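You operate a simulated robot arm through the tools that you are given. There is no shell and no other tool.

Carry out the task below with a simulated robot arm. There is one attempt and no reset: what you move stays moved.

JOB
Seal port 1 with the plug from the green mat and leak-test the rig at 3 bar.
Fine: tighten the collar, let the dial settle at 3 bar, then open the yellow vent lever and leave it open.

It is judged by the outcome, as a careful person would: the job done as asked, and still so three seconds after it is handed in. It fails if anything else is knocked over, pushed out of place, dropped, spilled or broken. A push-on lid holds only when it is set on centred and level and pressed home; a screw cap is set on level and turned clockwise until tight.

ROBOT AND FRAMES
A 7-joint arm with a three-finger gripper, fixed in place. Base frame: the origin is at the foot of the arm, x ahead of it, y to its left, z up; the work surface is at about z = 910. Units: mm, rad, N and s.
With the tool pointing down near the work surface it reaches from about 140 to 880 mm from the base axis. Its first joint turns from -2.897 to 2.897 rad. Payload 2.94 kg.
Tool frame: the origin (TCP) lies between the finger pads and is the grasp point; the fingertips stand 30 mm ahead of it; z points along the fingers, y is the line along which they close. Largest opening 132 mm; the body of the gripper starts 107 mm behind the TCP.
Orientation is that of the tool frame in the base frame, as [roll, pitch, yaw] about the fixed x, y, z axes, in that order (R = Rz(yaw) Ry(pitch) Rx(roll)). With the fingers straight down and closing along the base's y, the tool's x points along the base's -x, its y along +y and its z along -z.

CONTROLS
- The arm moves only by the tool play_rows. Its argument "increments" is a list of rows, each a list of 2 entries, a list of its own where there are three numbers: the shift along the base's x, y, z in units of 50 mm (1.0 is 50 mm), then the turn, a rotation vector about the base's x, y, z in units of 4 degrees (1.0 is 4 degrees). In form: [[[tx, ty, tz], [wx, wy, wz]], ...]. A call has 1 to 20 rows; each row shifts and turns the commanded pose from where the row before left it. "fingers" is the finger opening in cm, from 0 to 13.2, set as the call begins (left out, the last holds). A call with a number of a shift or a turn outside -1 to 1 is refused whole. Each row takes 0.2 s and may step no farther than 50 mm and 0.15 rad from the row before; otherwise, or with a gripper value out of range, the whole call is refused. A pose out of reach is approached as far as the arm can. The call stops where the force on the tool passes 50 N (or 10 N more than at its start, if that is more) or the arm is blocked; 0.2 s more then pass. The fingers move at their own pace and stop on an object; they squeeze with about 41 N. The grip force told is the motor's: it shows also when the fingers shut on nothing. Time passes only in rows, and 0.2 s behind the last, so rows that do not move let the fingers close. It gives the time, the measured TCP pose, the force on the tool (base axes), the opening and the grip force at its end, in the units of the frame above (readings bear some noise), with the torque about the TCP (base axes, N m) and any sound that the robot's microphone picked up.
- Cameras (640 x 400 px; columns grow to the right, rows downward): "scene" is fixed at [221.7, 479.5, 1670.2]; the picture's right is [-0.62, -0.78, 0.00], its down [-0.70, 0.55, -0.45] and it looks along [0.36, -0.28, -0.89] (base axes); focal length 375 px, centre (320, 200). "wrist" rides on the gripper at [72, 3, -144] in the tool frame; the picture's right is [-0.04, 1.00, 0.00], its down [-0.88, -0.04, -0.48] and it looks along [-0.47, -0.02, 0.88] (tool axes); focal length 256 px, centre (320, 200). There is no depth. A picture from a camera that has moved, and an enlarged one, comes with that camera's place and axes in the base frame and with its lens. The place of the scene camera against the robot may be out by one fixed shift of up to 25 mm in any direction.
- snapshot(camera): a new picture of that camera. It takes no simulated time.
- move_column(by): slides the trunk up (or, below 0, down) by that many mm; the arm rides with it, the base frame stays. It gives what a move gives, with no picture.
- enlarge(camera, box): a new picture of the part [left, top, right, bottom] of that camera's present view, enlarged. It takes no simulated time.
- job_done(): hands the job in; it is judged then, once.

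Nothing tells you positions but the pictures and the camera data. Unless the task says otherwise, let go and move clear before handing in.

The tools are called after "Request:" by a JSON object that holds its "op" and its "data". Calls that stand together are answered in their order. play_rows: Moves the arm, as the interface text tells. Its arguments: {"type":"object","properties":{"increments":{"type":"array","items":{"type":"array"}},"fingers":{"type":"number"}},"required":["increments"]} The other tools are called the same way: move_column (by) slides the trunk up or down; snapshot (camera) takes a picture; enlarge (camera, box) takes an enlarged picture of a part of a camera's view; job_done () hands the job in.

At the start:

```text
t: 0.0
tool_pos: [500.3, 448.5, 1302.9]
tcp_rot: [3.14, 0.0, 3.141]
contact_force: [0.7, 0.0, -0.3]
moment: [0.0, 0.02, 0.04]
gripper_width: 132.2
grasp_force: 0.1
trunk travel left (down, up): [-300.0, 240.0]
```

scene: 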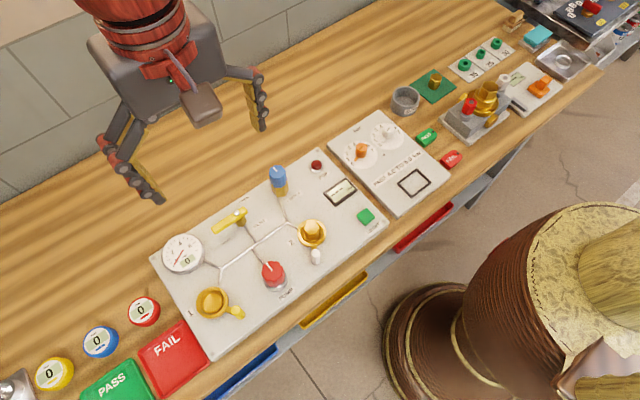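
wrist: 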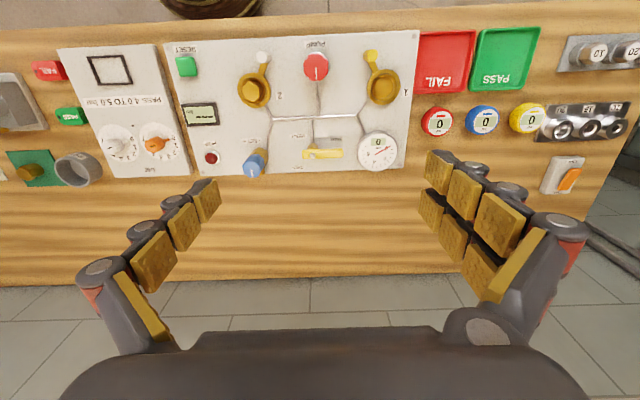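

I see a leak-test rig panel with ports, a dial, a pump/valve knob, a yellow lever and a brass plug on a green mat. I'll look closer at the parts before moving.

Request:
{"op": "enlarge", "data": {"camera": "scene", "box": [140, 140, 400, 360]}}

Request:
{"op": "enlarge", "data": {"camera": "wrist", "box": [160, 30, 420, 190]}}

Request:
{"op": "enlarge", "data": {"camera": "scene", "box": [320, 10, 580, 220]}}

Request:
{"op": "enlarge", "data": {"camera": "wrist", "box": [0, 40, 220, 200]}}

```text
1.82 times, centred on (270, 250) of scene
camera zoom: at [221.7, 479.5, 1670.2], right [-0.62, -0.78, 0.0], down [-0.7, 0.55, -0.45], along [0.36, -0.28, -0.89], focal length 681 px, centre (411, 109)
```

zoom: 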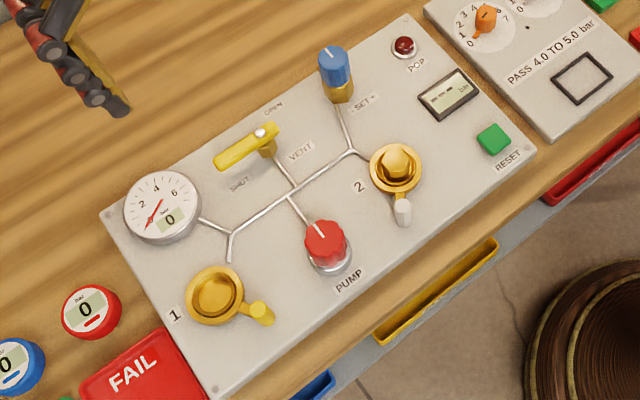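

```text
2.46 times, centred on (290, 110) of wrist
camera zoom: at [426.9, 451.8, 1445.5], right [0.04, 1.0, 0.0], down [0.88, -0.04, 0.48], along [0.47, -0.02, -0.88], focal length 630 px, centre (394, 422)
```

zoom: 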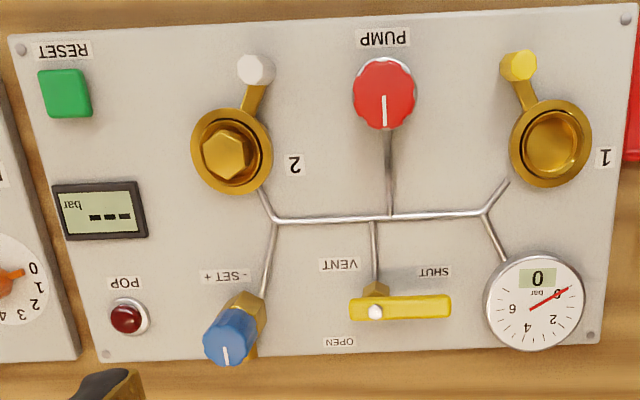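

```text
1.90 times, centred on (450, 115) of scene
camera zoom: at [221.7, 479.5, 1670.2], right [-0.62, -0.78, 0.0], down [-0.7, 0.55, -0.45], along [0.36, -0.28, -0.89], focal length 714 px, centre (72, 362)
```

zoom: 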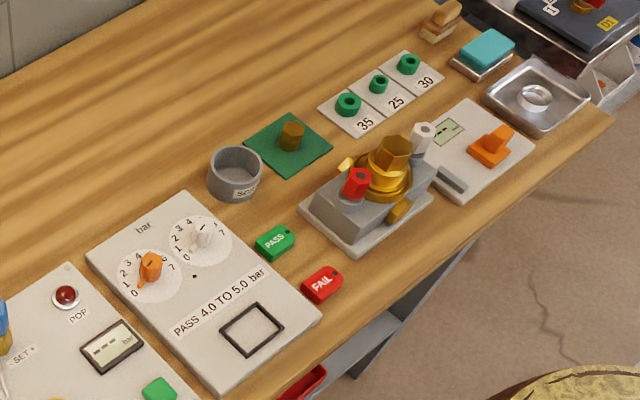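

```text
2.50 times, centred on (110, 120) of wrist
camera zoom: at [426.9, 451.8, 1445.5], right [0.04, 1.0, 0.0], down [0.88, -0.04, 0.48], along [0.47, -0.02, -0.88], focal length 640 px, centre (845, 400)
```

zoom: 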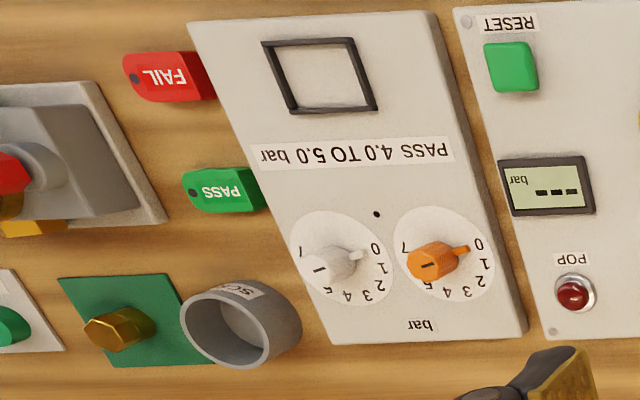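

The rig panel has port 1 (open, with a loose collar lever) at about (467, 560), and the plug sits on the green mat at about (608, -195). I'll lower over the panel to look at the details first.

Request:
{"op": "play_rows", "data": {"increments": [[[-0.2, 0.2, -0.9], [0, 0, 0]], [[-0.2, 0.2, -0.9], [0, 0, 0]], [[-0.2, 0.2, -0.9], [0, 0, 0]], [[0, 0, 0], [0, 0, 0]]], "fingers": 13.2}}

Request:
{"op": "snapshot", "data": {"camera": "wrist"}}

Request:
{"op": "enlarge", "data": {"camera": "wrist", "box": [360, 20, 560, 180]}}

Request:
{"op": "enlarge", "data": {"camera": "wrist", "box": [160, 20, 360, 180]}}

```text
t: 1.0
tool_pos: [470.1, 477.4, 1167.1]
tcp_rot: [-3.141, 0.002, -3.141]
contact_force: [0.1, 0.3, 0.3]
moment: [-0.01, 0.0, 0.02]
gripper_width: 132.2
grasp_force: 0.2
trunk travel left (down, up): [-300.0, 240.0]
```

```text
taken
camera wrist: at [398.6, 479.9, 1310.1], right [0.04, 1.0, 0.0], down [0.88, -0.04, 0.48], along [0.48, -0.02, -0.88], focal length 256 px, centre (320, 200)
```

wrist: 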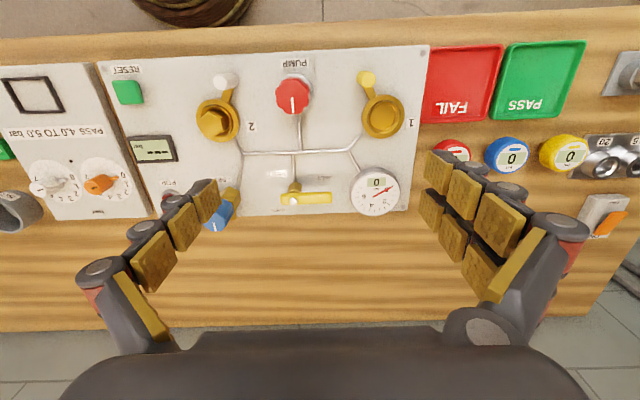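

```text
2.50 times, centred on (460, 100) of wrist
camera zoom: at [398.6, 479.9, 1310.1], right [0.04, 1.0, 0.0], down [0.88, -0.04, 0.48], along [0.48, -0.02, -0.88], focal length 640 px, centre (-30, 450)
```

zoom: 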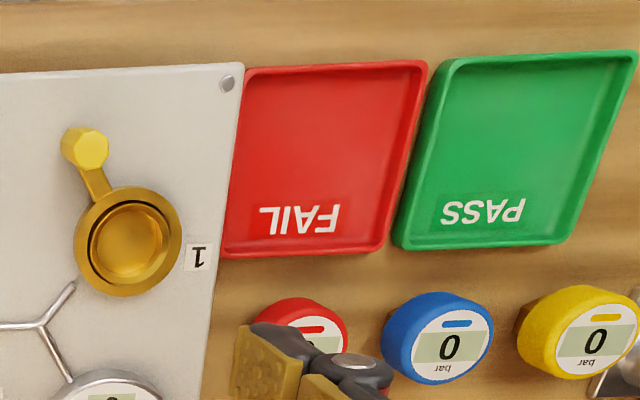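

```text
2.50 times, centred on (260, 100) of wrist
camera zoom: at [398.6, 479.9, 1310.1], right [0.04, 1.0, 0.0], down [0.88, -0.04, 0.48], along [0.48, -0.02, -0.88], focal length 640 px, centre (470, 450)
```

zoom: 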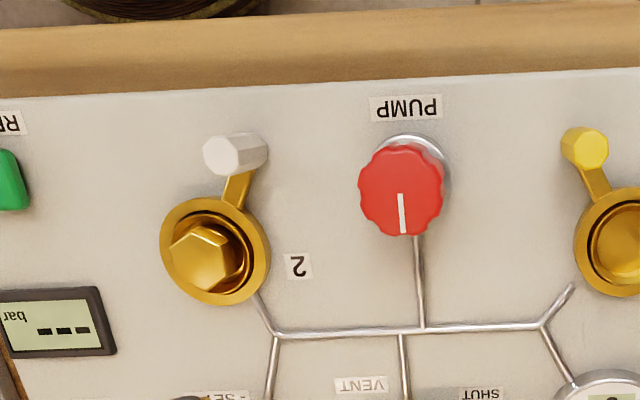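

I see port 1 as a brass cup with a collar whose lever carries a yellow handle post; port 2 is already plugged. I'll move right over port 1 to measure it more precisely.

Request:
{"op": "play_rows", "data": {"increments": [[[0, 0.6, -0.7], [0, 0, 0]], [[0, 0.6, -0.7], [0, 0, 0]], [[0, 0.52, -0.7], [0, 0, 0]], [[0, 0, 0], [0, 0, 0]]]}}

Request:
{"op": "snapshot", "data": {"camera": "wrist"}}

Request:
{"op": "enlarge", "data": {"camera": "wrist", "box": [240, 80, 400, 200]}}

Request:
{"op": "snapshot", "data": {"camera": "scene"}}

```text
t: 2.0
tool_pos: [468.3, 563.0, 1061.1]
tcp_rot: [3.141, 0.001, -3.141]
contact_force: [-0.2, -1.1, -0.5]
moment: [0.01, 0.0, -0.02]
gripper_width: 131.9
grasp_force: 0.1
trunk travel left (down, up): [-300.0, 240.0]
```

```text
taken
camera wrist: at [396.0, 566.5, 1205.5], right [0.04, 1.0, 0.0], down [0.88, -0.04, 0.48], along [0.48, -0.02, -0.88], focal length 256 px, centre (320, 200)
```

wrist: 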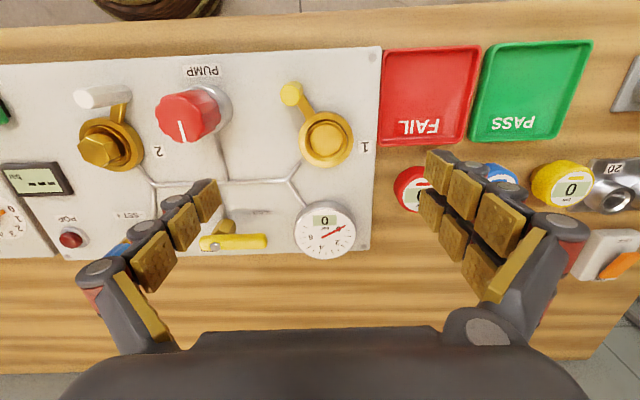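

```text
3.33 times, centred on (320, 140) of wrist
camera zoom: at [396.0, 566.5, 1205.5], right [0.04, 1.0, 0.0], down [0.88, -0.04, 0.48], along [0.48, -0.02, -0.88], focal length 853 px, centre (320, 400)
```

zoom: 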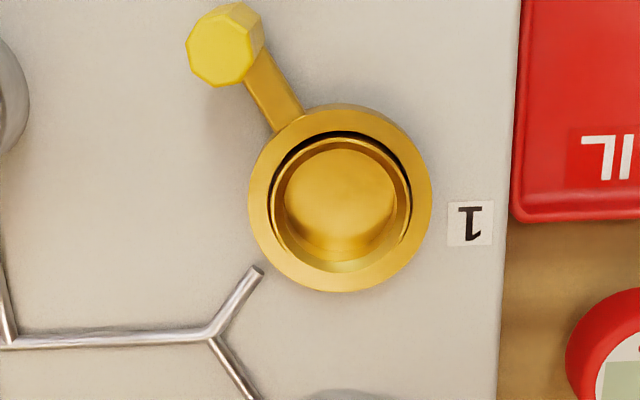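

```text
taken
```

scene: 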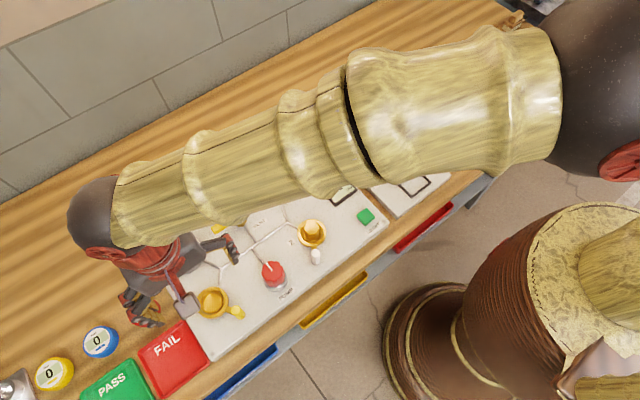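

Port 1's collar ring plane sits at z≈925–930, centred about (472, 570). Next I'll look at the vent lever, pump and relief-set knob from above.

Request:
{"op": "play_rows", "data": {"increments": [[[0.4, -0.6, 0.1], [0, 0, 0]], [[0.4, -0.6, 0.1], [0, 0, 0]], [[0.4, -0.6, 0.1], [0, 0, 0]], [[0.4, -0.6, 0], [0, 0, 0]], [[0, 0, 0], [0, 0, 0]]]}}

Request:
{"op": "snapshot", "data": {"camera": "wrist"}}

Request:
{"op": "enlarge", "data": {"camera": "wrist", "box": [240, 90, 420, 220]}}

Request:
{"op": "enlarge", "data": {"camera": "wrist", "box": [220, 0, 420, 125]}}

Request:
{"op": "enlarge", "data": {"camera": "wrist", "box": [60, 40, 260, 200]}}

```text
t: 3.2
tool_pos: [548.3, 445.5, 1077.1]
tcp_rot: [-3.141, 0.0, -3.139]
contact_force: [0.3, -0.9, -0.2]
moment: [-0.03, 0.01, 0.01]
gripper_width: 132.0
grasp_force: 0.0
trunk travel left (down, up): [-300.0, 240.0]
```

```text
taken
camera wrist: at [476.6, 447.1, 1220.9], right [0.04, 1.0, 0.0], down [0.88, -0.04, 0.48], along [0.48, -0.02, -0.88], focal length 256 px, centre (320, 200)
```

wrist: 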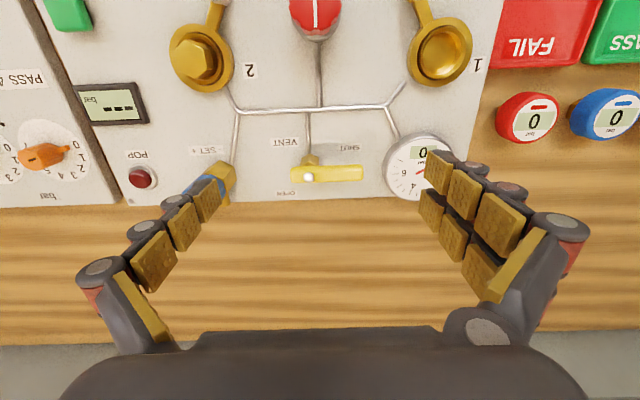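

```text
3.08 times, centred on (330, 155) of wrist
camera zoom: at [476.6, 447.1, 1220.9], right [0.04, 1.0, 0.0], down [0.88, -0.04, 0.48], along [0.48, -0.02, -0.88], focal length 788 px, centre (289, 338)
```

zoom: 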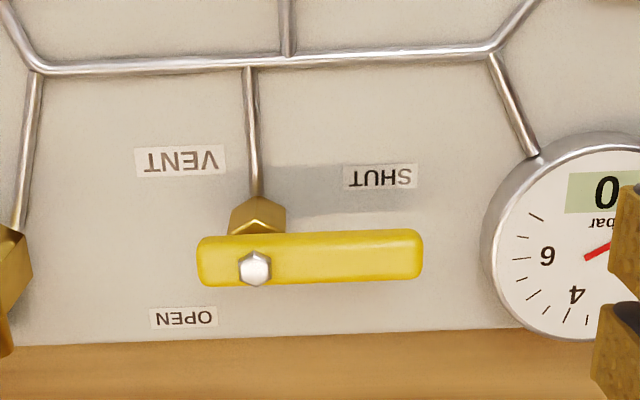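

```text
3.20 times, centred on (320, 62) of wrist
camera zoom: at [476.6, 447.1, 1220.9], right [0.04, 1.0, 0.0], down [0.88, -0.04, 0.48], along [0.48, -0.02, -0.88], focal length 819 px, centre (320, 640)
```

zoom: 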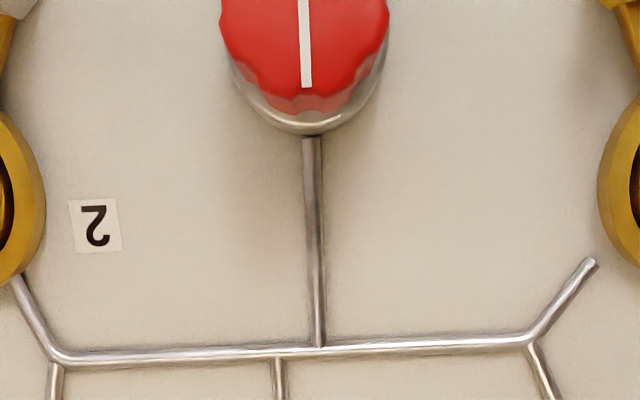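

```text
2.50 times, centred on (160, 120) of wrist
camera zoom: at [476.6, 447.1, 1220.9], right [0.04, 1.0, 0.0], down [0.88, -0.04, 0.48], along [0.48, -0.02, -0.88], focal length 640 px, centre (720, 400)
```

zoom: 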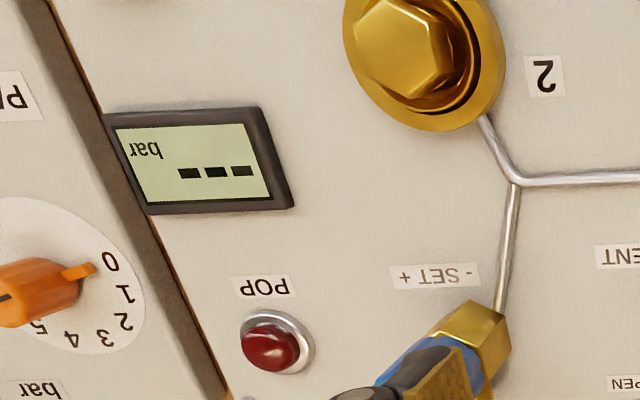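

The vent lever's pivot is at about (590, 430) with its handle pointing to +y (SHUT); OPEN looks like a quarter-turn clockwise toward +x. Now I'll travel to the green mat to inspect the plug.

Request:
{"op": "play_rows", "data": {"increments": [[[0, 0, 0.6], [0, 0, 0]], [[0.08, -0.9, 0.2], [0, 0, 0]], [[0.08, -0.95, 0], [0, 0, 0]], [[0.08, -0.95, 0], [0, 0, 0]], [[0.08, -0.95, 0], [0, 0, 0]], [[0.08, -0.95, 0], [0, 0, 0]], [[0.08, -0.95, 0], [0, 0, 0]], [[0.08, -0.95, 0], [0, 0, 0]], [[0.08, -0.95, 0], [0, 0, 0]], [[0.08, -0.95, 0], [0, 0, 0]], [[0.08, -0.95, 0], [0, 0, 0]], [[0.08, -0.95, 0], [0, 0, 0]], [[0.08, -0.95, 0], [0, 0, 0]], [[0.08, -0.95, 0], [0, 0, 0]], [[0, -0.3, 0], [0, 0, 0]], [[0, 0, 0], [0, 0, 0]]]}}

Request:
{"op": "snapshot", "data": {"camera": "wrist"}}

Request:
{"op": "enlarge", "data": {"camera": "wrist", "box": [240, 100, 400, 220]}}

Request:
{"op": "snapshot", "data": {"camera": "scene"}}

```text
t: 6.6
tool_pos: [602.1, -185.2, 1115.0]
tcp_rot: [-3.141, -0.001, 3.14]
contact_force: [-0.2, 0.0, -0.5]
moment: [0.0, -0.02, -0.02]
gripper_width: 132.0
grasp_force: 0.1
trunk travel left (down, up): [-300.0, 240.0]
```

```text
taken
camera wrist: at [529.9, -182.3, 1259.8], right [0.04, 1.0, 0.0], down [0.88, -0.04, 0.48], along [0.47, -0.02, -0.88], focal length 256 px, centre (320, 200)
```

wrist: 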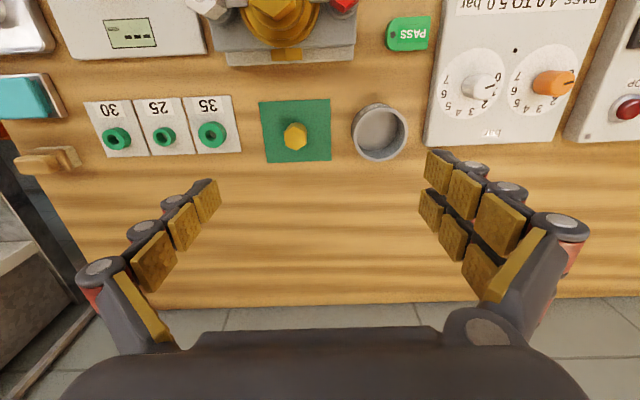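

```text
3.33 times, centred on (320, 160) of wrist
camera zoom: at [529.9, -182.3, 1259.8], right [0.04, 1.0, 0.0], down [0.88, -0.04, 0.48], along [0.47, -0.02, -0.88], focal length 853 px, centre (320, 333)
```

zoom: 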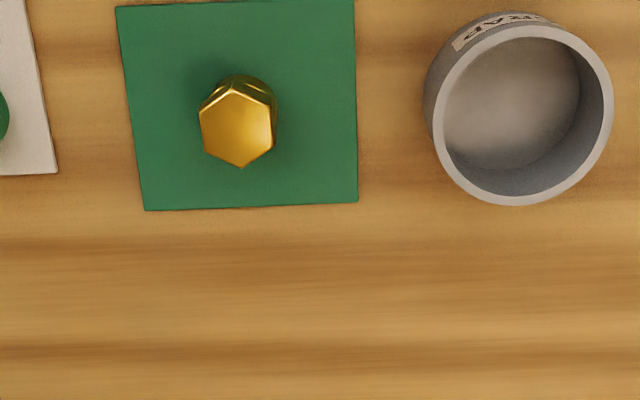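

```text
taken
```

scene: 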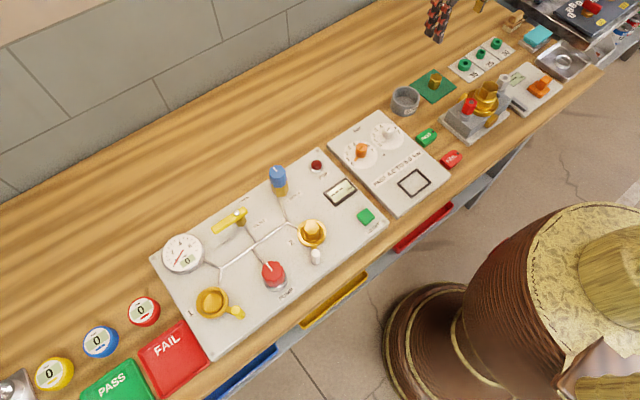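

The brass plug stands upright on the mat at about (609, -215), with hex flats facing roughly ±y. I'll enlarge the scene view to judge its height and shape.

Request:
{"op": "enlarge", "data": {"camera": "scene", "box": [390, 60, 470, 110]}}

Request:
{"op": "enlarge", "data": {"camera": "scene", "box": [180, 200, 340, 330]}}

Request:
{"op": "enlarge", "data": {"camera": "scene", "box": [150, 150, 340, 280]}}

```text
8.00 times, centred on (430, 85) of scene
camera zoom: at [221.7, 479.5, 1670.2], right [-0.62, -0.78, 0.0], down [-0.7, 0.55, -0.45], along [0.36, -0.28, -0.89], focal length 2997 px, centre (-560, 1120)
```

zoom: 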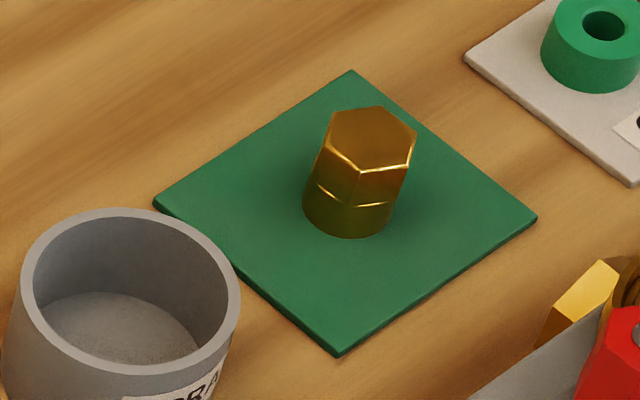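

```text
3.08 times, centred on (260, 265) of scene
camera zoom: at [221.7, 479.5, 1670.2], right [-0.62, -0.78, 0.0], down [-0.7, 0.55, -0.45], along [0.36, -0.28, -0.89], focal length 1153 px, centre (505, 0)
```

zoom: 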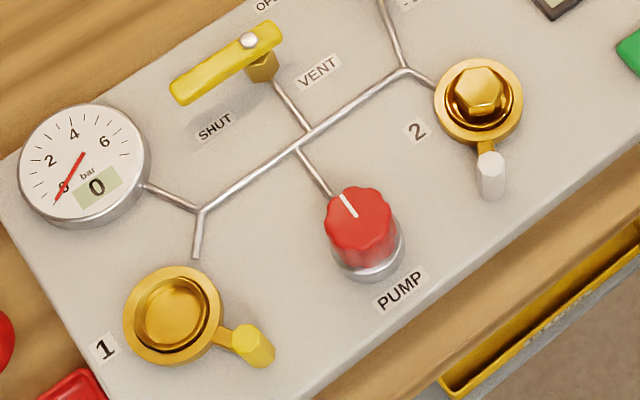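

```text
3.08 times, centred on (245, 215) of scene
camera zoom: at [221.7, 479.5, 1670.2], right [-0.62, -0.78, 0.0], down [-0.7, 0.55, -0.45], along [0.36, -0.28, -0.89], focal length 1153 px, centre (551, 154)
```

zoom: 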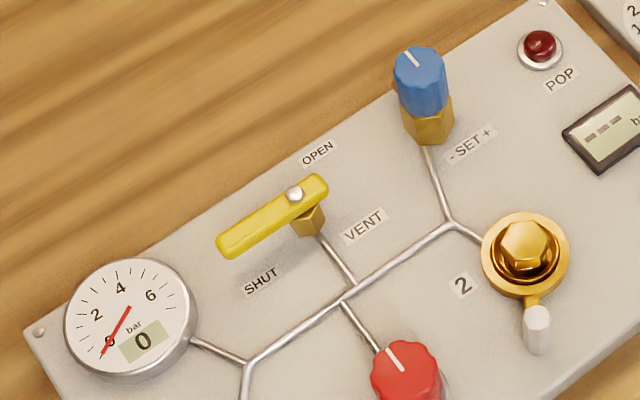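

The plug has a cylindrical base about 14 mm tall (≈30 mm dia.) and a hex top about 19 mm tall, topping out near z≈945. I'll narrow the fingers to 60 mm to stay clear of the scrap cup and descend for another look.

Request:
{"op": "play_rows", "data": {"increments": [[[0.14, -0.6, 0], [0, 0, 0]], [[0, 0, 0], [0, 0, 0]], [[0, 0, -0.5], [0, 0, 0]], [[0, 0, -0.6], [0, 0, 0]], [[0, 0, -0.6], [0, 0, 0]], [[0, 0, 0], [0, 0, 0]]], "fingers": 6.0}}

Request:
{"op": "snapshot", "data": {"camera": "wrist"}}

Request:
{"op": "enlarge", "data": {"camera": "wrist", "box": [240, 120, 400, 240]}}

Request:
{"op": "snapshot", "data": {"camera": "scene"}}

```text
t: 8.0
tool_pos: [610.4, -216.6, 1033.8]
tcp_rot: [-3.141, -0.001, -3.141]
contact_force: [0.2, 0.7, -0.4]
moment: [0.04, 0.03, 0.01]
gripper_width: 60.1
grasp_force: 0.2
trunk travel left (down, up): [-300.0, 240.0]
```

```text
taken
camera wrist: at [537.9, -213.0, 1176.7], right [0.04, 1.0, 0.0], down [0.88, -0.04, 0.48], along [0.48, -0.02, -0.88], focal length 256 px, centre (320, 200)
```

wrist: 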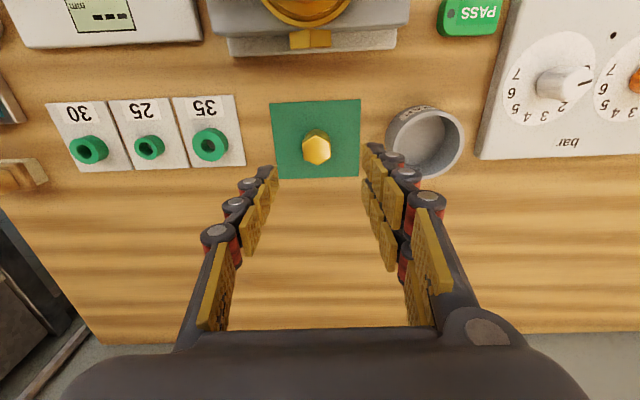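

```text
3.33 times, centred on (320, 180) of wrist
camera zoom: at [537.9, -213.0, 1176.7], right [0.04, 1.0, 0.0], down [0.88, -0.04, 0.48], along [0.48, -0.02, -0.88], focal length 853 px, centre (320, 267)
```

zoom: 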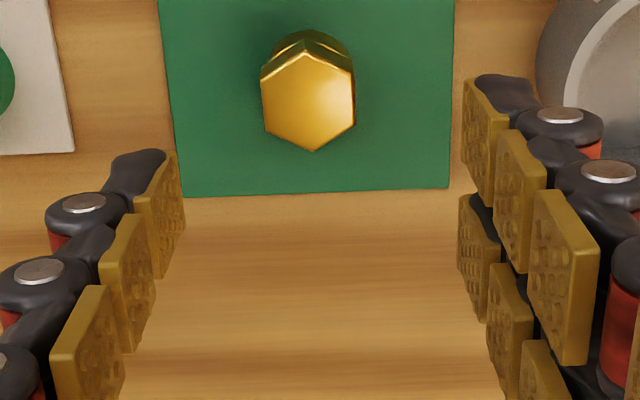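

```text
taken
```

scene: 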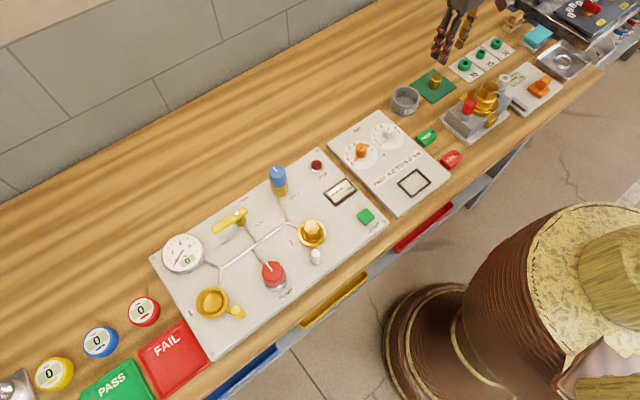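

The plug lies nearly under the TCP at about (609, -218). I'll descend to just above it and check alignment against the fingertips.

Request:
{"op": "play_rows", "data": {"increments": [[[-0.02, -0.03, -0.4], [0, 0, 0]], [[0, 0, -0.4], [0, 0, 0]], [[0, 0, -0.1], [0, 0, 0]], [[0, 0, 0], [0, 0, 0]]]}}

Request:
{"op": "snapshot", "data": {"camera": "wrist"}}

Request:
{"op": "enlarge", "data": {"camera": "wrist", "box": [240, 110, 400, 230]}}

Request:
{"op": "enlarge", "data": {"camera": "scene", "box": [390, 30, 500, 120]}}

```text
t: 9.0
tool_pos: [607.0, -217.0, 987.5]
tcp_rot: [3.141, -0.001, 3.141]
contact_force: [-0.7, -0.3, 0.5]
moment: [0.0, 0.02, 0.01]
gripper_width: 59.9
grasp_force: 0.1
trunk travel left (down, up): [-300.0, 240.0]
```

```text
taken
camera wrist: at [535.5, -214.3, 1130.2], right [0.04, 1.0, 0.0], down [0.88, -0.04, 0.48], along [0.47, -0.02, -0.88], focal length 256 px, centre (320, 200)
```

wrist: 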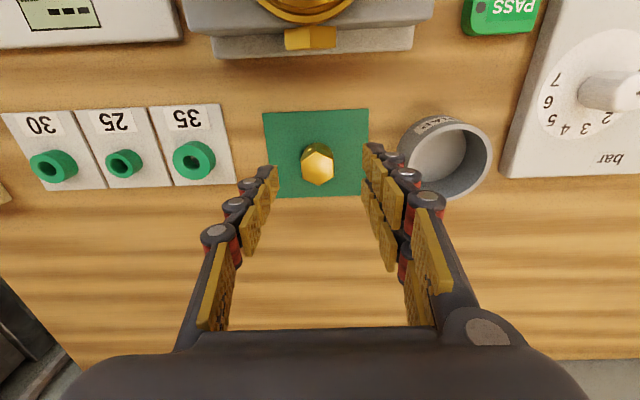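

```text
3.33 times, centred on (320, 170) of wrist
camera zoom: at [535.5, -214.3, 1130.2], right [0.04, 1.0, 0.0], down [0.88, -0.04, 0.48], along [0.47, -0.02, -0.88], focal length 853 px, centre (320, 300)
```

zoom: 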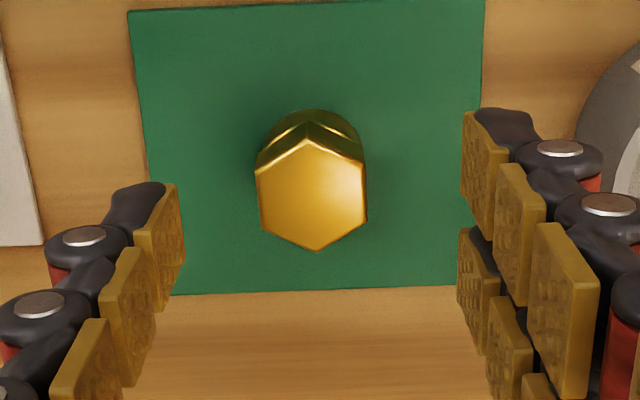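

```text
4.44 times, centred on (445, 75) of scene
camera zoom: at [221.7, 479.5, 1670.2], right [-0.62, -0.78, 0.0], down [-0.7, 0.55, -0.45], along [0.36, -0.28, -0.89], focal length 1665 px, centre (-236, 756)
```

zoom: 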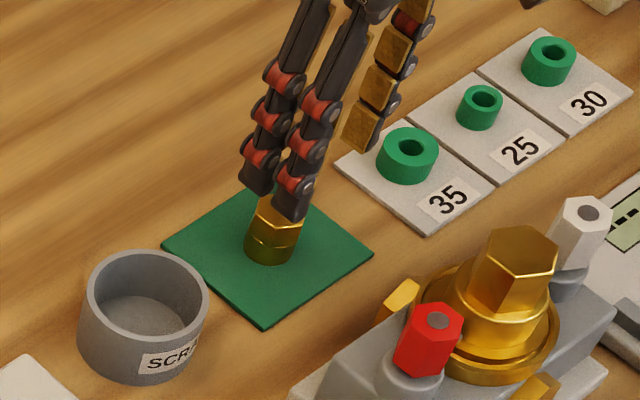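

The plug's centre works out to about (610, -218.5), hex top near z≈941. I'll lower so the fingertips are about 4 mm above the hex/cylinder boundary, then check before closing.

Request:
{"op": "play_rows", "data": {"increments": [[[0.034, -0.03, -0.2], [0, 0, 0]], [[0, 0, -0.2], [0, 0, 0]], [[0, 0, -0.16], [0, 0, 0]], [[0, 0, 0], [0, 0, 0]]]}}

Request:
{"op": "enlarge", "data": {"camera": "wrist", "box": [240, 110, 400, 230]}}

Request:
{"op": "enlarge", "data": {"camera": "scene", "box": [400, 50, 470, 110]}}

```text
t: 10.0
tool_pos: [608.0, -219.3, 959.7]
tcp_rot: [-3.14, 0.0, -3.14]
contact_force: [-0.8, 0.6, 0.1]
moment: [0.0, 0.01, -0.02]
gripper_width: 60.0
grasp_force: 0.1
trunk travel left (down, up): [-300.0, 240.0]
```

```text
3.33 times, centred on (320, 170) of wrist
camera zoom: at [536.1, -215.7, 1102.8], right [0.04, 1.0, 0.0], down [0.88, -0.04, 0.48], along [0.48, -0.02, -0.88], focal length 853 px, centre (320, 300)
```

zoom: 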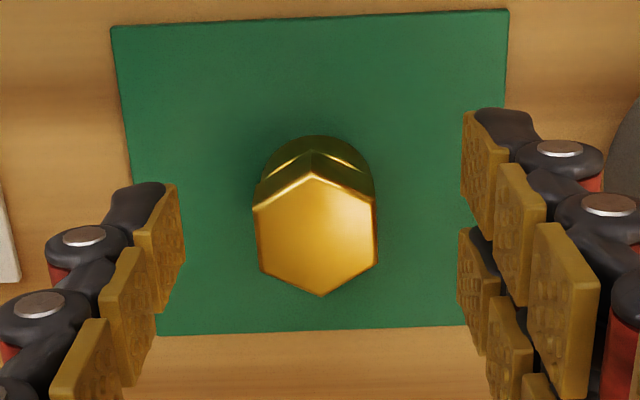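

```text
6.67 times, centred on (435, 80) of scene
camera zoom: at [221.7, 479.5, 1670.2], right [-0.62, -0.78, 0.0], down [-0.7, 0.55, -0.45], along [0.36, -0.28, -0.89], focal length 2498 px, centre (-447, 1000)
```

zoom: 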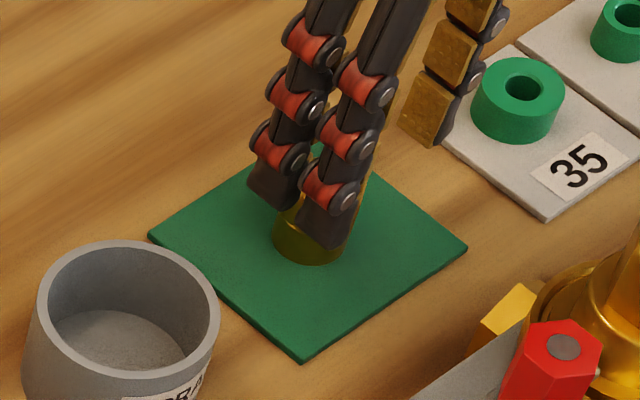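

The plug is centred between the fingers. I'll close on the hex.

Request:
{"op": "play_rows", "data": {"increments": [[[0, -0.01, 0], [0, 0, 0]], [[0, 0, 0], [0, 0, 0]], [[0, 0, 0], [0, 0, 0]], [[0, 0, 0], [0, 0, 0]], [[0, 0, 0], [0, 0, 0]], [[0, 0, 0], [0, 0, 0]]], "fingers": 2.0}}

Request:
{"op": "enlarge", "data": {"camera": "wrist", "box": [240, 110, 400, 230]}}

Request:
{"op": "enlarge", "data": {"camera": "scene", "box": [400, 50, 470, 110]}}

```text
t: 11.4
tool_pos: [608.3, -218.6, 960.1]
tcp_rot: [3.141, -0.001, 3.141]
contact_force: [-0.3, 0.7, -1.1]
moment: [0.01, 0.01, -0.02]
gripper_width: 20.1
grasp_force: 0.0
trunk travel left (down, up): [-300.0, 240.0]
```

```text
3.33 times, centred on (320, 170) of wrist
camera zoom: at [536.1, -216.0, 1102.5], right [0.04, 1.0, 0.0], down [0.88, -0.04, 0.48], along [0.47, -0.02, -0.88], focal length 853 px, centre (320, 300)
```

zoom: 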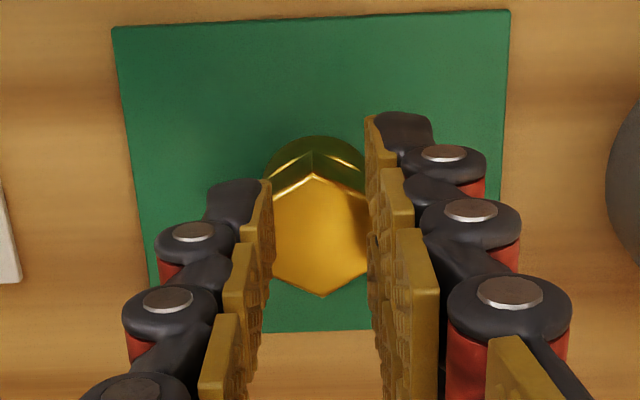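

```text
6.67 times, centred on (435, 80) of scene
camera zoom: at [221.7, 479.5, 1670.2], right [-0.62, -0.78, 0.0], down [-0.7, 0.55, -0.45], along [0.36, -0.28, -0.89], focal length 2498 px, centre (-447, 1000)
```

zoom: 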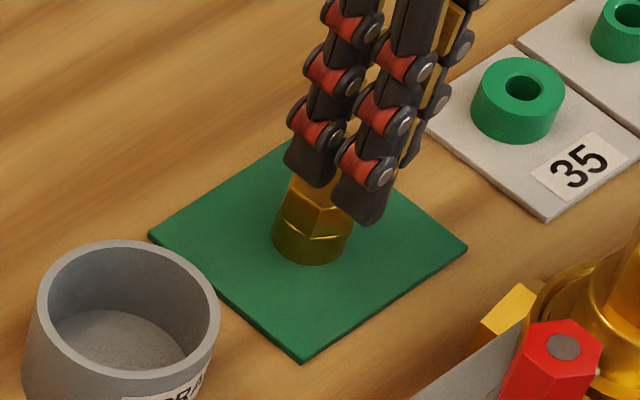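

The fingers closed to 20 mm without touching anything, so the plug top is lower than I took it: re-triangulating all views gives a top at z≈920 and centre (618, -219.5). I'll reopen, shift and go lower.

Request:
{"op": "play_rows", "data": {"increments": [[[0, 0, 0], [0, 0, 0]], [[0, 0, 0], [0, 0, 0]], [[0, 0, 0], [0, 0, 0]], [[0.08, 0, 0], [0, 0, 0]], [[0.08, 0, 0], [0, 0, 0]], [[0, 0, -0.1], [0, 0, 0]], [[0, 0, -0.1], [0, 0, 0]], [[0, 0, 0], [0, 0, 0]]], "fingers": 6.0}}

Request:
{"op": "enlarge", "data": {"camera": "wrist", "box": [240, 110, 400, 230]}}

Request:
{"op": "enlarge", "data": {"camera": "scene", "box": [400, 50, 470, 110]}}

```text
t: 13.2
tool_pos: [617.1, -219.2, 948.5]
tcp_rot: [3.141, 0.0, -3.141]
contact_force: [-0.8, -0.1, 0.0]
moment: [0.01, 0.01, 0.0]
gripper_width: 59.8
grasp_force: 0.0
trunk travel left (down, up): [-300.0, 240.0]
```

```text
3.33 times, centred on (320, 170) of wrist
camera zoom: at [545.0, -216.6, 1092.3], right [0.04, 1.0, 0.0], down [0.88, -0.04, 0.48], along [0.48, -0.02, -0.88], focal length 853 px, centre (320, 300)
```

zoom: 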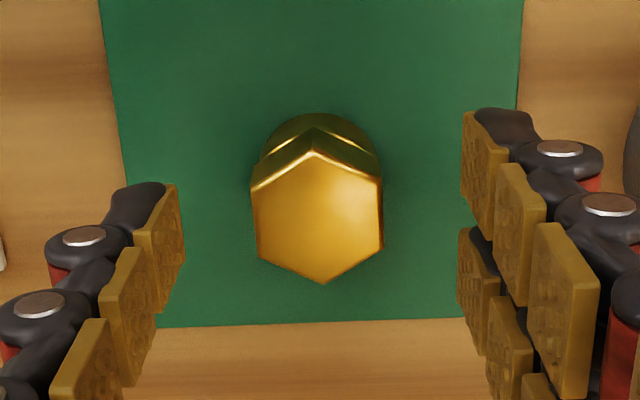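

```text
6.67 times, centred on (435, 80) of scene
camera zoom: at [221.7, 479.5, 1670.2], right [-0.62, -0.78, 0.0], down [-0.7, 0.55, -0.45], along [0.36, -0.28, -0.89], focal length 2498 px, centre (-447, 1000)
```

zoom: 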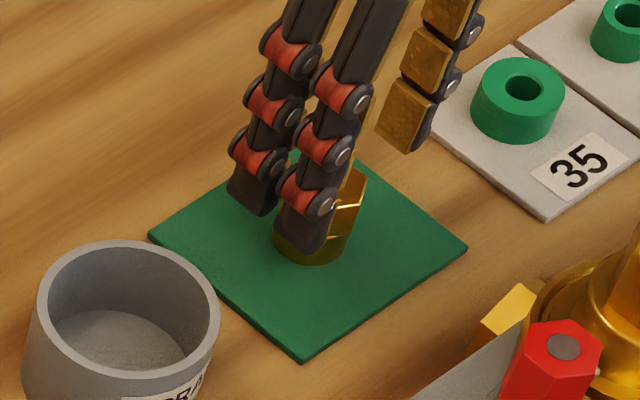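

The plug top still seems at or below the fingertip plane (~z 910–920). I'll descend another 10 mm and compare.

Request:
{"op": "play_rows", "data": {"increments": [[[0.02, 0, -0.1], [0, 0, 0]], [[0.02, 0, -0.1], [0, 0, 0]], [[0, 0, 0], [0, 0, 0]]]}}

Request:
{"op": "enlarge", "data": {"camera": "wrist", "box": [240, 110, 400, 230]}}

Request:
{"op": "enlarge", "data": {"camera": "scene", "box": [400, 50, 470, 110]}}

```text
t: 14.0
tool_pos: [618.7, -220.1, 938.5]
tcp_rot: [3.141, -0.001, 3.14]
contact_force: [-0.6, -0.4, 0.0]
moment: [-0.02, 0.0, 0.0]
gripper_width: 59.9
grasp_force: 0.0
trunk travel left (down, up): [-300.0, 240.0]
```

```text
3.33 times, centred on (320, 170) of wrist
camera zoom: at [547.0, -216.6, 1082.0], right [0.04, 1.0, 0.0], down [0.88, -0.04, 0.48], along [0.47, -0.02, -0.88], focal length 853 px, centre (320, 300)
```

zoom: 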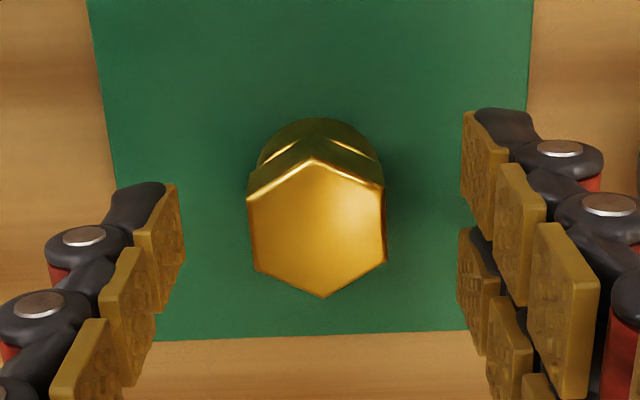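

```text
6.67 times, centred on (435, 80) of scene
camera zoom: at [221.7, 479.5, 1670.2], right [-0.62, -0.78, 0.0], down [-0.7, 0.55, -0.45], along [0.36, -0.28, -0.89], focal length 2498 px, centre (-447, 1000)
```

zoom: 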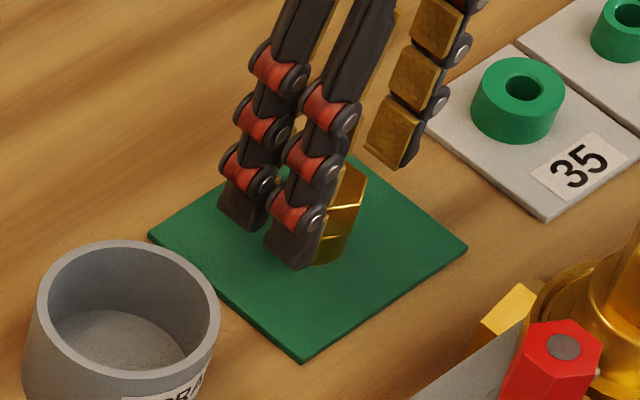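

I'll test-close here to find whether the hex is between the fingers at this height.

Request:
{"op": "play_rows", "data": {"increments": [[[0, 0, 0], [0, 0, 0]], [[0, 0, 0], [0, 0, 0]], [[0, 0, 0], [0, 0, 0]], [[0, 0, 0], [0, 0, 0]]], "fingers": 2.4}}

Request:
{"op": "enlarge", "data": {"camera": "wrist", "box": [240, 110, 400, 230]}}

Request:
{"op": "enlarge", "data": {"camera": "scene", "box": [400, 50, 470, 110]}}

```text
t: 15.0
tool_pos: [618.7, -219.6, 938.7]
tcp_rot: [3.141, 0.001, -3.141]
contact_force: [-0.1, -1.0, 0.2]
moment: [-0.02, 0.04, 0.02]
gripper_width: 31.6
grasp_force: 34.8
trunk travel left (down, up): [-300.0, 240.0]
```

```text
3.33 times, centred on (320, 170) of wrist
camera zoom: at [547.1, -216.8, 1082.1], right [0.04, 1.0, 0.0], down [0.88, -0.04, 0.48], along [0.48, -0.02, -0.88], focal length 853 px, centre (320, 300)
```

zoom: 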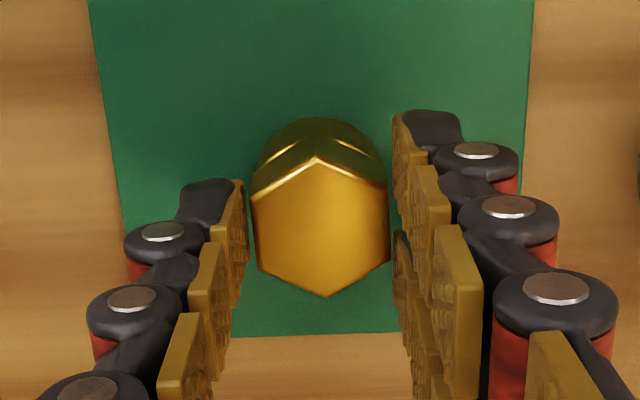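

```text
6.67 times, centred on (435, 80) of scene
camera zoom: at [221.7, 479.5, 1670.2], right [-0.62, -0.78, 0.0], down [-0.7, 0.55, -0.45], along [0.36, -0.28, -0.89], focal length 2498 px, centre (-447, 1000)
```

zoom: 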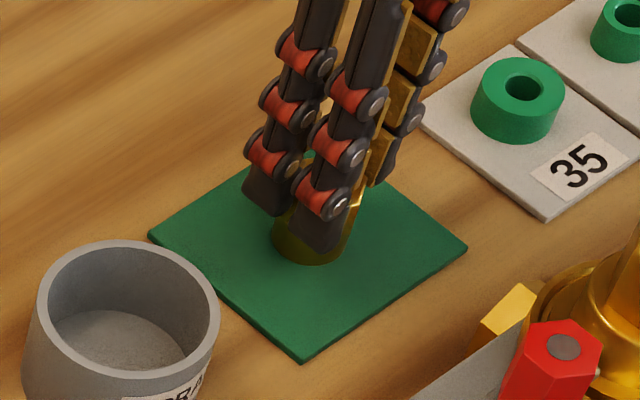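

The fingers gripped at 31.6 mm with a visible gap beside the hex, so the tips are on the wider cylinder; the hex must span about z 911–929 and the axis is at x≈616. I'll open, rise 5 mm, shift 4 mm in −x and regrip on the hex.

Request:
{"op": "play_rows", "data": {"increments": [[[0, 0, 0], [0, 0, 0]], [[0, 0, 0], [0, 0, 0]], [[0, 0, 0.11], [0, 0, 0]], [[-0.08, 0, 0], [0, 0, 0]], [[0, 0, 0], [0, 0, 0]]], "fingers": 4.8}}

Request:
{"op": "enlarge", "data": {"camera": "wrist", "box": [240, 110, 400, 230]}}

Request:
{"op": "play_rows", "data": {"increments": [[[0, 0, 0], [0, 0, 0]], [[0, 0, 0], [0, 0, 0]], [[0, 0, 0], [0, 0, 0]], [[0, 0, 0], [0, 0, 0]]], "fingers": 2.0}}

Request:
{"op": "enlarge", "data": {"camera": "wrist", "box": [240, 110, 400, 230]}}

Request:
{"op": "enlarge", "data": {"camera": "scene", "box": [400, 50, 470, 110]}}

```text
t: 16.2
tool_pos: [615.2, -220.1, 943.7]
tcp_rot: [-3.14, 0.001, -3.14]
contact_force: [-0.2, 0.1, 0.3]
moment: [-0.02, 0.02, 0.0]
gripper_width: 48.1
grasp_force: 0.1
trunk travel left (down, up): [-300.0, 240.0]
```

```text
3.33 times, centred on (320, 170) of wrist
camera zoom: at [543.1, -216.5, 1088.1], right [0.04, 1.0, 0.0], down [0.88, -0.04, 0.48], along [0.47, -0.02, -0.88], focal length 853 px, centre (320, 300)
```

zoom: 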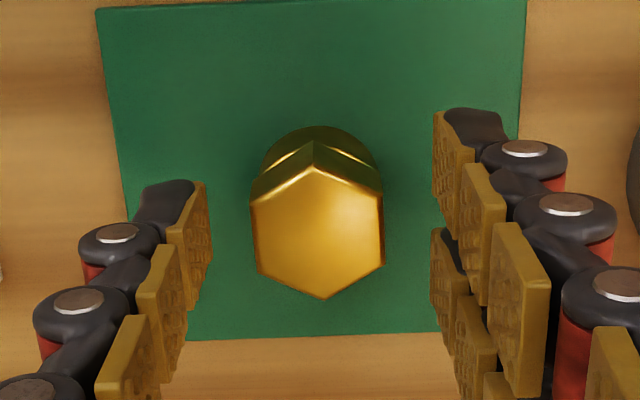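

```text
t: 17.2
tool_pos: [615.0, -218.6, 946.0]
tcp_rot: [-3.142, 0.0, -3.141]
contact_force: [0.2, -0.1, 3.3]
moment: [0.04, -0.02, -0.01]
gripper_width: 20.5
grasp_force: 0.4
trunk travel left (down, up): [-300.0, 240.0]
```

```text
3.33 times, centred on (320, 170) of wrist
camera zoom: at [543.0, -216.4, 1088.4], right [0.04, 1.0, 0.0], down [0.88, -0.04, 0.48], along [0.48, -0.02, -0.88], focal length 853 px, centre (320, 300)
```

zoom: 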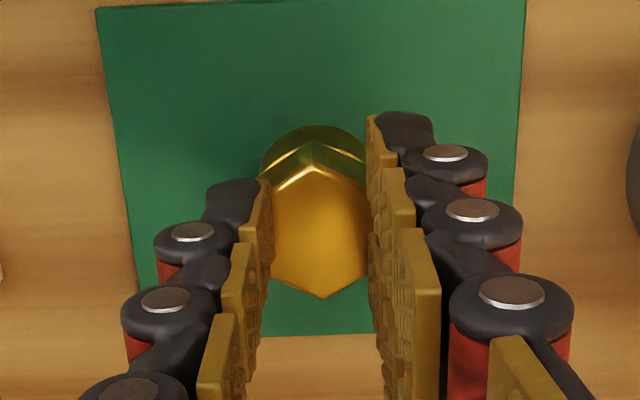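

```text
6.67 times, centred on (435, 80) of scene
camera zoom: at [221.7, 479.5, 1670.2], right [-0.62, -0.78, 0.0], down [-0.7, 0.55, -0.45], along [0.36, -0.28, -0.89], focal length 2498 px, centre (-447, 1000)
```

zoom: 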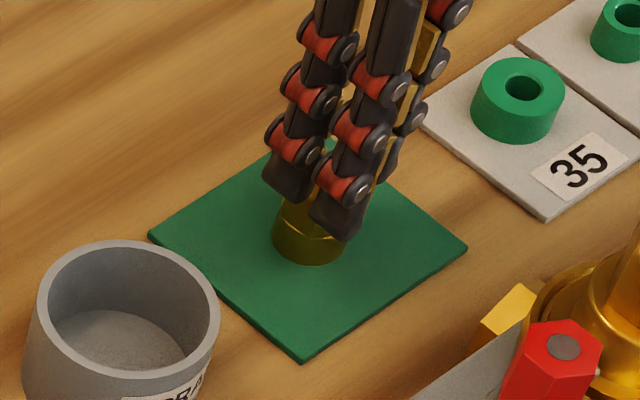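

The tips came down onto the plug's top this time (3 N, no grip), so the hex top is at tool-z ≈915 (TCP 945) and the earlier grip was only on its upper 5 mm. I'll open, recentre to x≈620.5 and go down to TCP z≈931 for a deeper grip on the hex.

Request:
{"op": "play_rows", "data": {"increments": [[[0, 0, 0.04], [0, 0, 0]], [[0, 0, 0], [0, 0, 0]], [[0, 0, 0], [0, 0, 0]], [[0.09, 0, 0], [0, 0, 0]], [[0, 0, -0.1], [0, 0, 0]], [[0, 0, -0.1], [0, 0, 0]], [[0, 0, -0.12], [0, 0, 0]], [[0, 0, 0], [0, 0, 0]]], "fingers": 5.4}}

Request:
{"op": "enlarge", "data": {"camera": "wrist", "box": [240, 110, 400, 230]}}

Request:
{"op": "enlarge", "data": {"camera": "scene", "box": [400, 50, 470, 110]}}

```text
t: 19.0
tool_pos: [619.4, -218.3, 931.9]
tcp_rot: [3.141, 0.0, -3.141]
contact_force: [-0.2, 0.5, 0.2]
moment: [0.03, 0.04, 0.0]
gripper_width: 53.8
grasp_force: 0.0
trunk travel left (down, up): [-300.0, 240.0]
```

```text
3.33 times, centred on (320, 170) of wrist
camera zoom: at [547.3, -216.6, 1074.5], right [0.04, 1.0, 0.0], down [0.88, -0.04, 0.48], along [0.48, -0.02, -0.88], focal length 853 px, centre (320, 300)
```

zoom: 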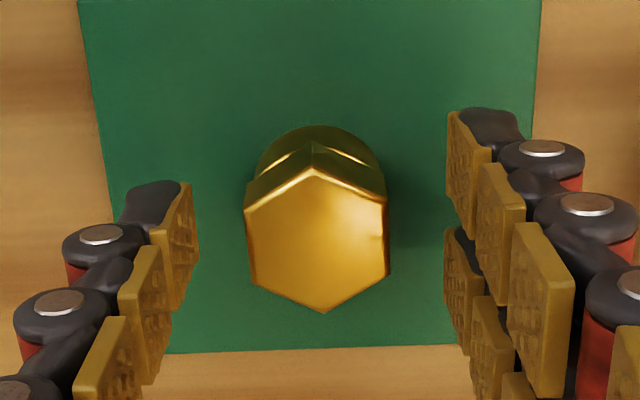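

```text
6.67 times, centred on (435, 80) of scene
camera zoom: at [221.7, 479.5, 1670.2], right [-0.62, -0.78, 0.0], down [-0.7, 0.55, -0.45], along [0.36, -0.28, -0.89], focal length 2498 px, centre (-447, 1000)
```

zoom: 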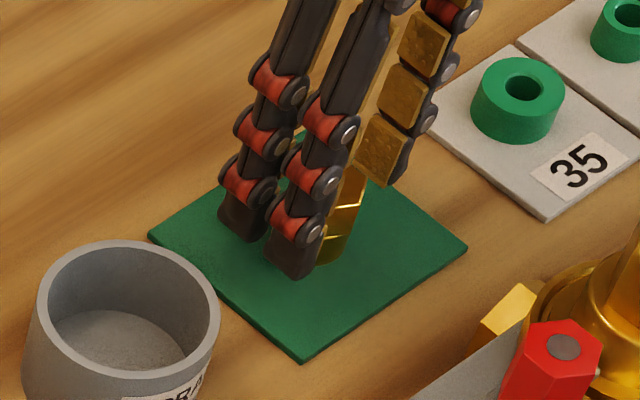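

The hex is now centred between the pads, with the tips about 15 mm below its top. Closing.

Request:
{"op": "play_rows", "data": {"increments": [[[0, 0, 0], [0, 0, 0]], [[0, 0, 0], [0, 0, 0]], [[0, 0, 0], [0, 0, 0]], [[0, 0, 0], [0, 0, 0]]], "fingers": 2.0}}

Request:
{"op": "enlarge", "data": {"camera": "wrist", "box": [240, 110, 400, 230]}}

Request:
{"op": "enlarge", "data": {"camera": "scene", "box": [400, 50, 470, 110]}}

```text
t: 20.0
tool_pos: [620.0, -219.5, 931.9]
tcp_rot: [-3.141, 0.001, -3.142]
contact_force: [0.9, -0.4, 0.0]
moment: [-0.02, -0.04, 0.0]
gripper_width: 32.1
grasp_force: 40.0
trunk travel left (down, up): [-300.0, 240.0]
```

```text
3.33 times, centred on (320, 170) of wrist
camera zoom: at [547.3, -216.7, 1074.6], right [0.04, 1.0, 0.0], down [0.88, -0.04, 0.48], along [0.48, -0.02, -0.88], focal length 853 px, centre (320, 300)
```

zoom: 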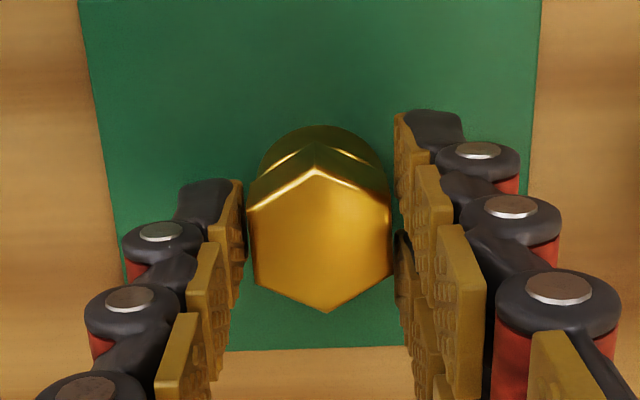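

```text
6.67 times, centred on (435, 80) of scene
camera zoom: at [221.7, 479.5, 1670.2], right [-0.62, -0.78, 0.0], down [-0.7, 0.55, -0.45], along [0.36, -0.28, -0.89], focal length 2498 px, centre (-447, 1000)
```

zoom: 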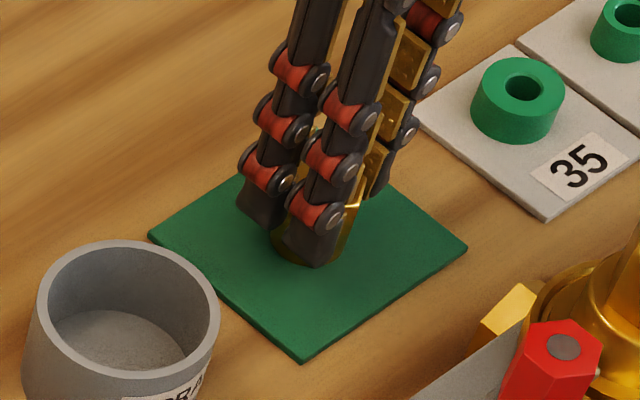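

Gripped at 32 mm with 40 N. I'll lift and check that it is held level.

Request:
{"op": "play_rows", "data": {"increments": [[[0, 0, 0.2], [0, 0, 0]], [[0, 0, 0.5], [0, 0, 0]], [[0, 0, 0.8], [0, 0, 0]], [[0, 0, 0.9], [0, 0, 0]], [[0, 0, 0.9], [0, 0, 0]], [[0, 0, 0], [0, 0, 0]]]}}

Request:
{"op": "snapshot", "data": {"camera": "wrist"}}

Request:
{"op": "enlarge", "data": {"camera": "scene", "box": [400, 10, 490, 90]}}

```text
t: 21.4
tool_pos: [616.6, -218.3, 1096.5]
tcp_rot: [-3.141, -0.001, -3.141]
contact_force: [-0.2, -0.6, -2.9]
moment: [0.0, 0.01, 0.0]
gripper_width: 31.8
grasp_force: 41.3
trunk travel left (down, up): [-300.0, 240.0]
```

```text
taken
camera wrist: at [544.4, -215.8, 1240.4], right [0.04, 1.0, 0.0], down [0.88, -0.04, 0.47], along [0.47, -0.02, -0.88], focal length 256 px, centre (320, 200)
```

wrist: 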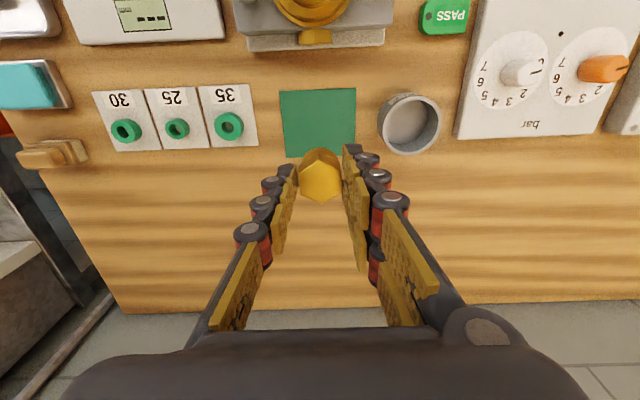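

```text
5.00 times, centred on (445, 50) of scene
camera zoom: at [221.7, 479.5, 1670.2], right [-0.62, -0.78, 0.0], down [-0.7, 0.55, -0.45], along [0.36, -0.28, -0.89], focal length 1873 px, centre (-305, 950)
```

zoom: 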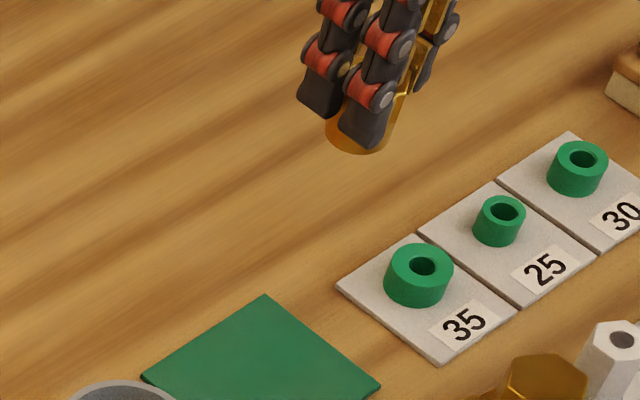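

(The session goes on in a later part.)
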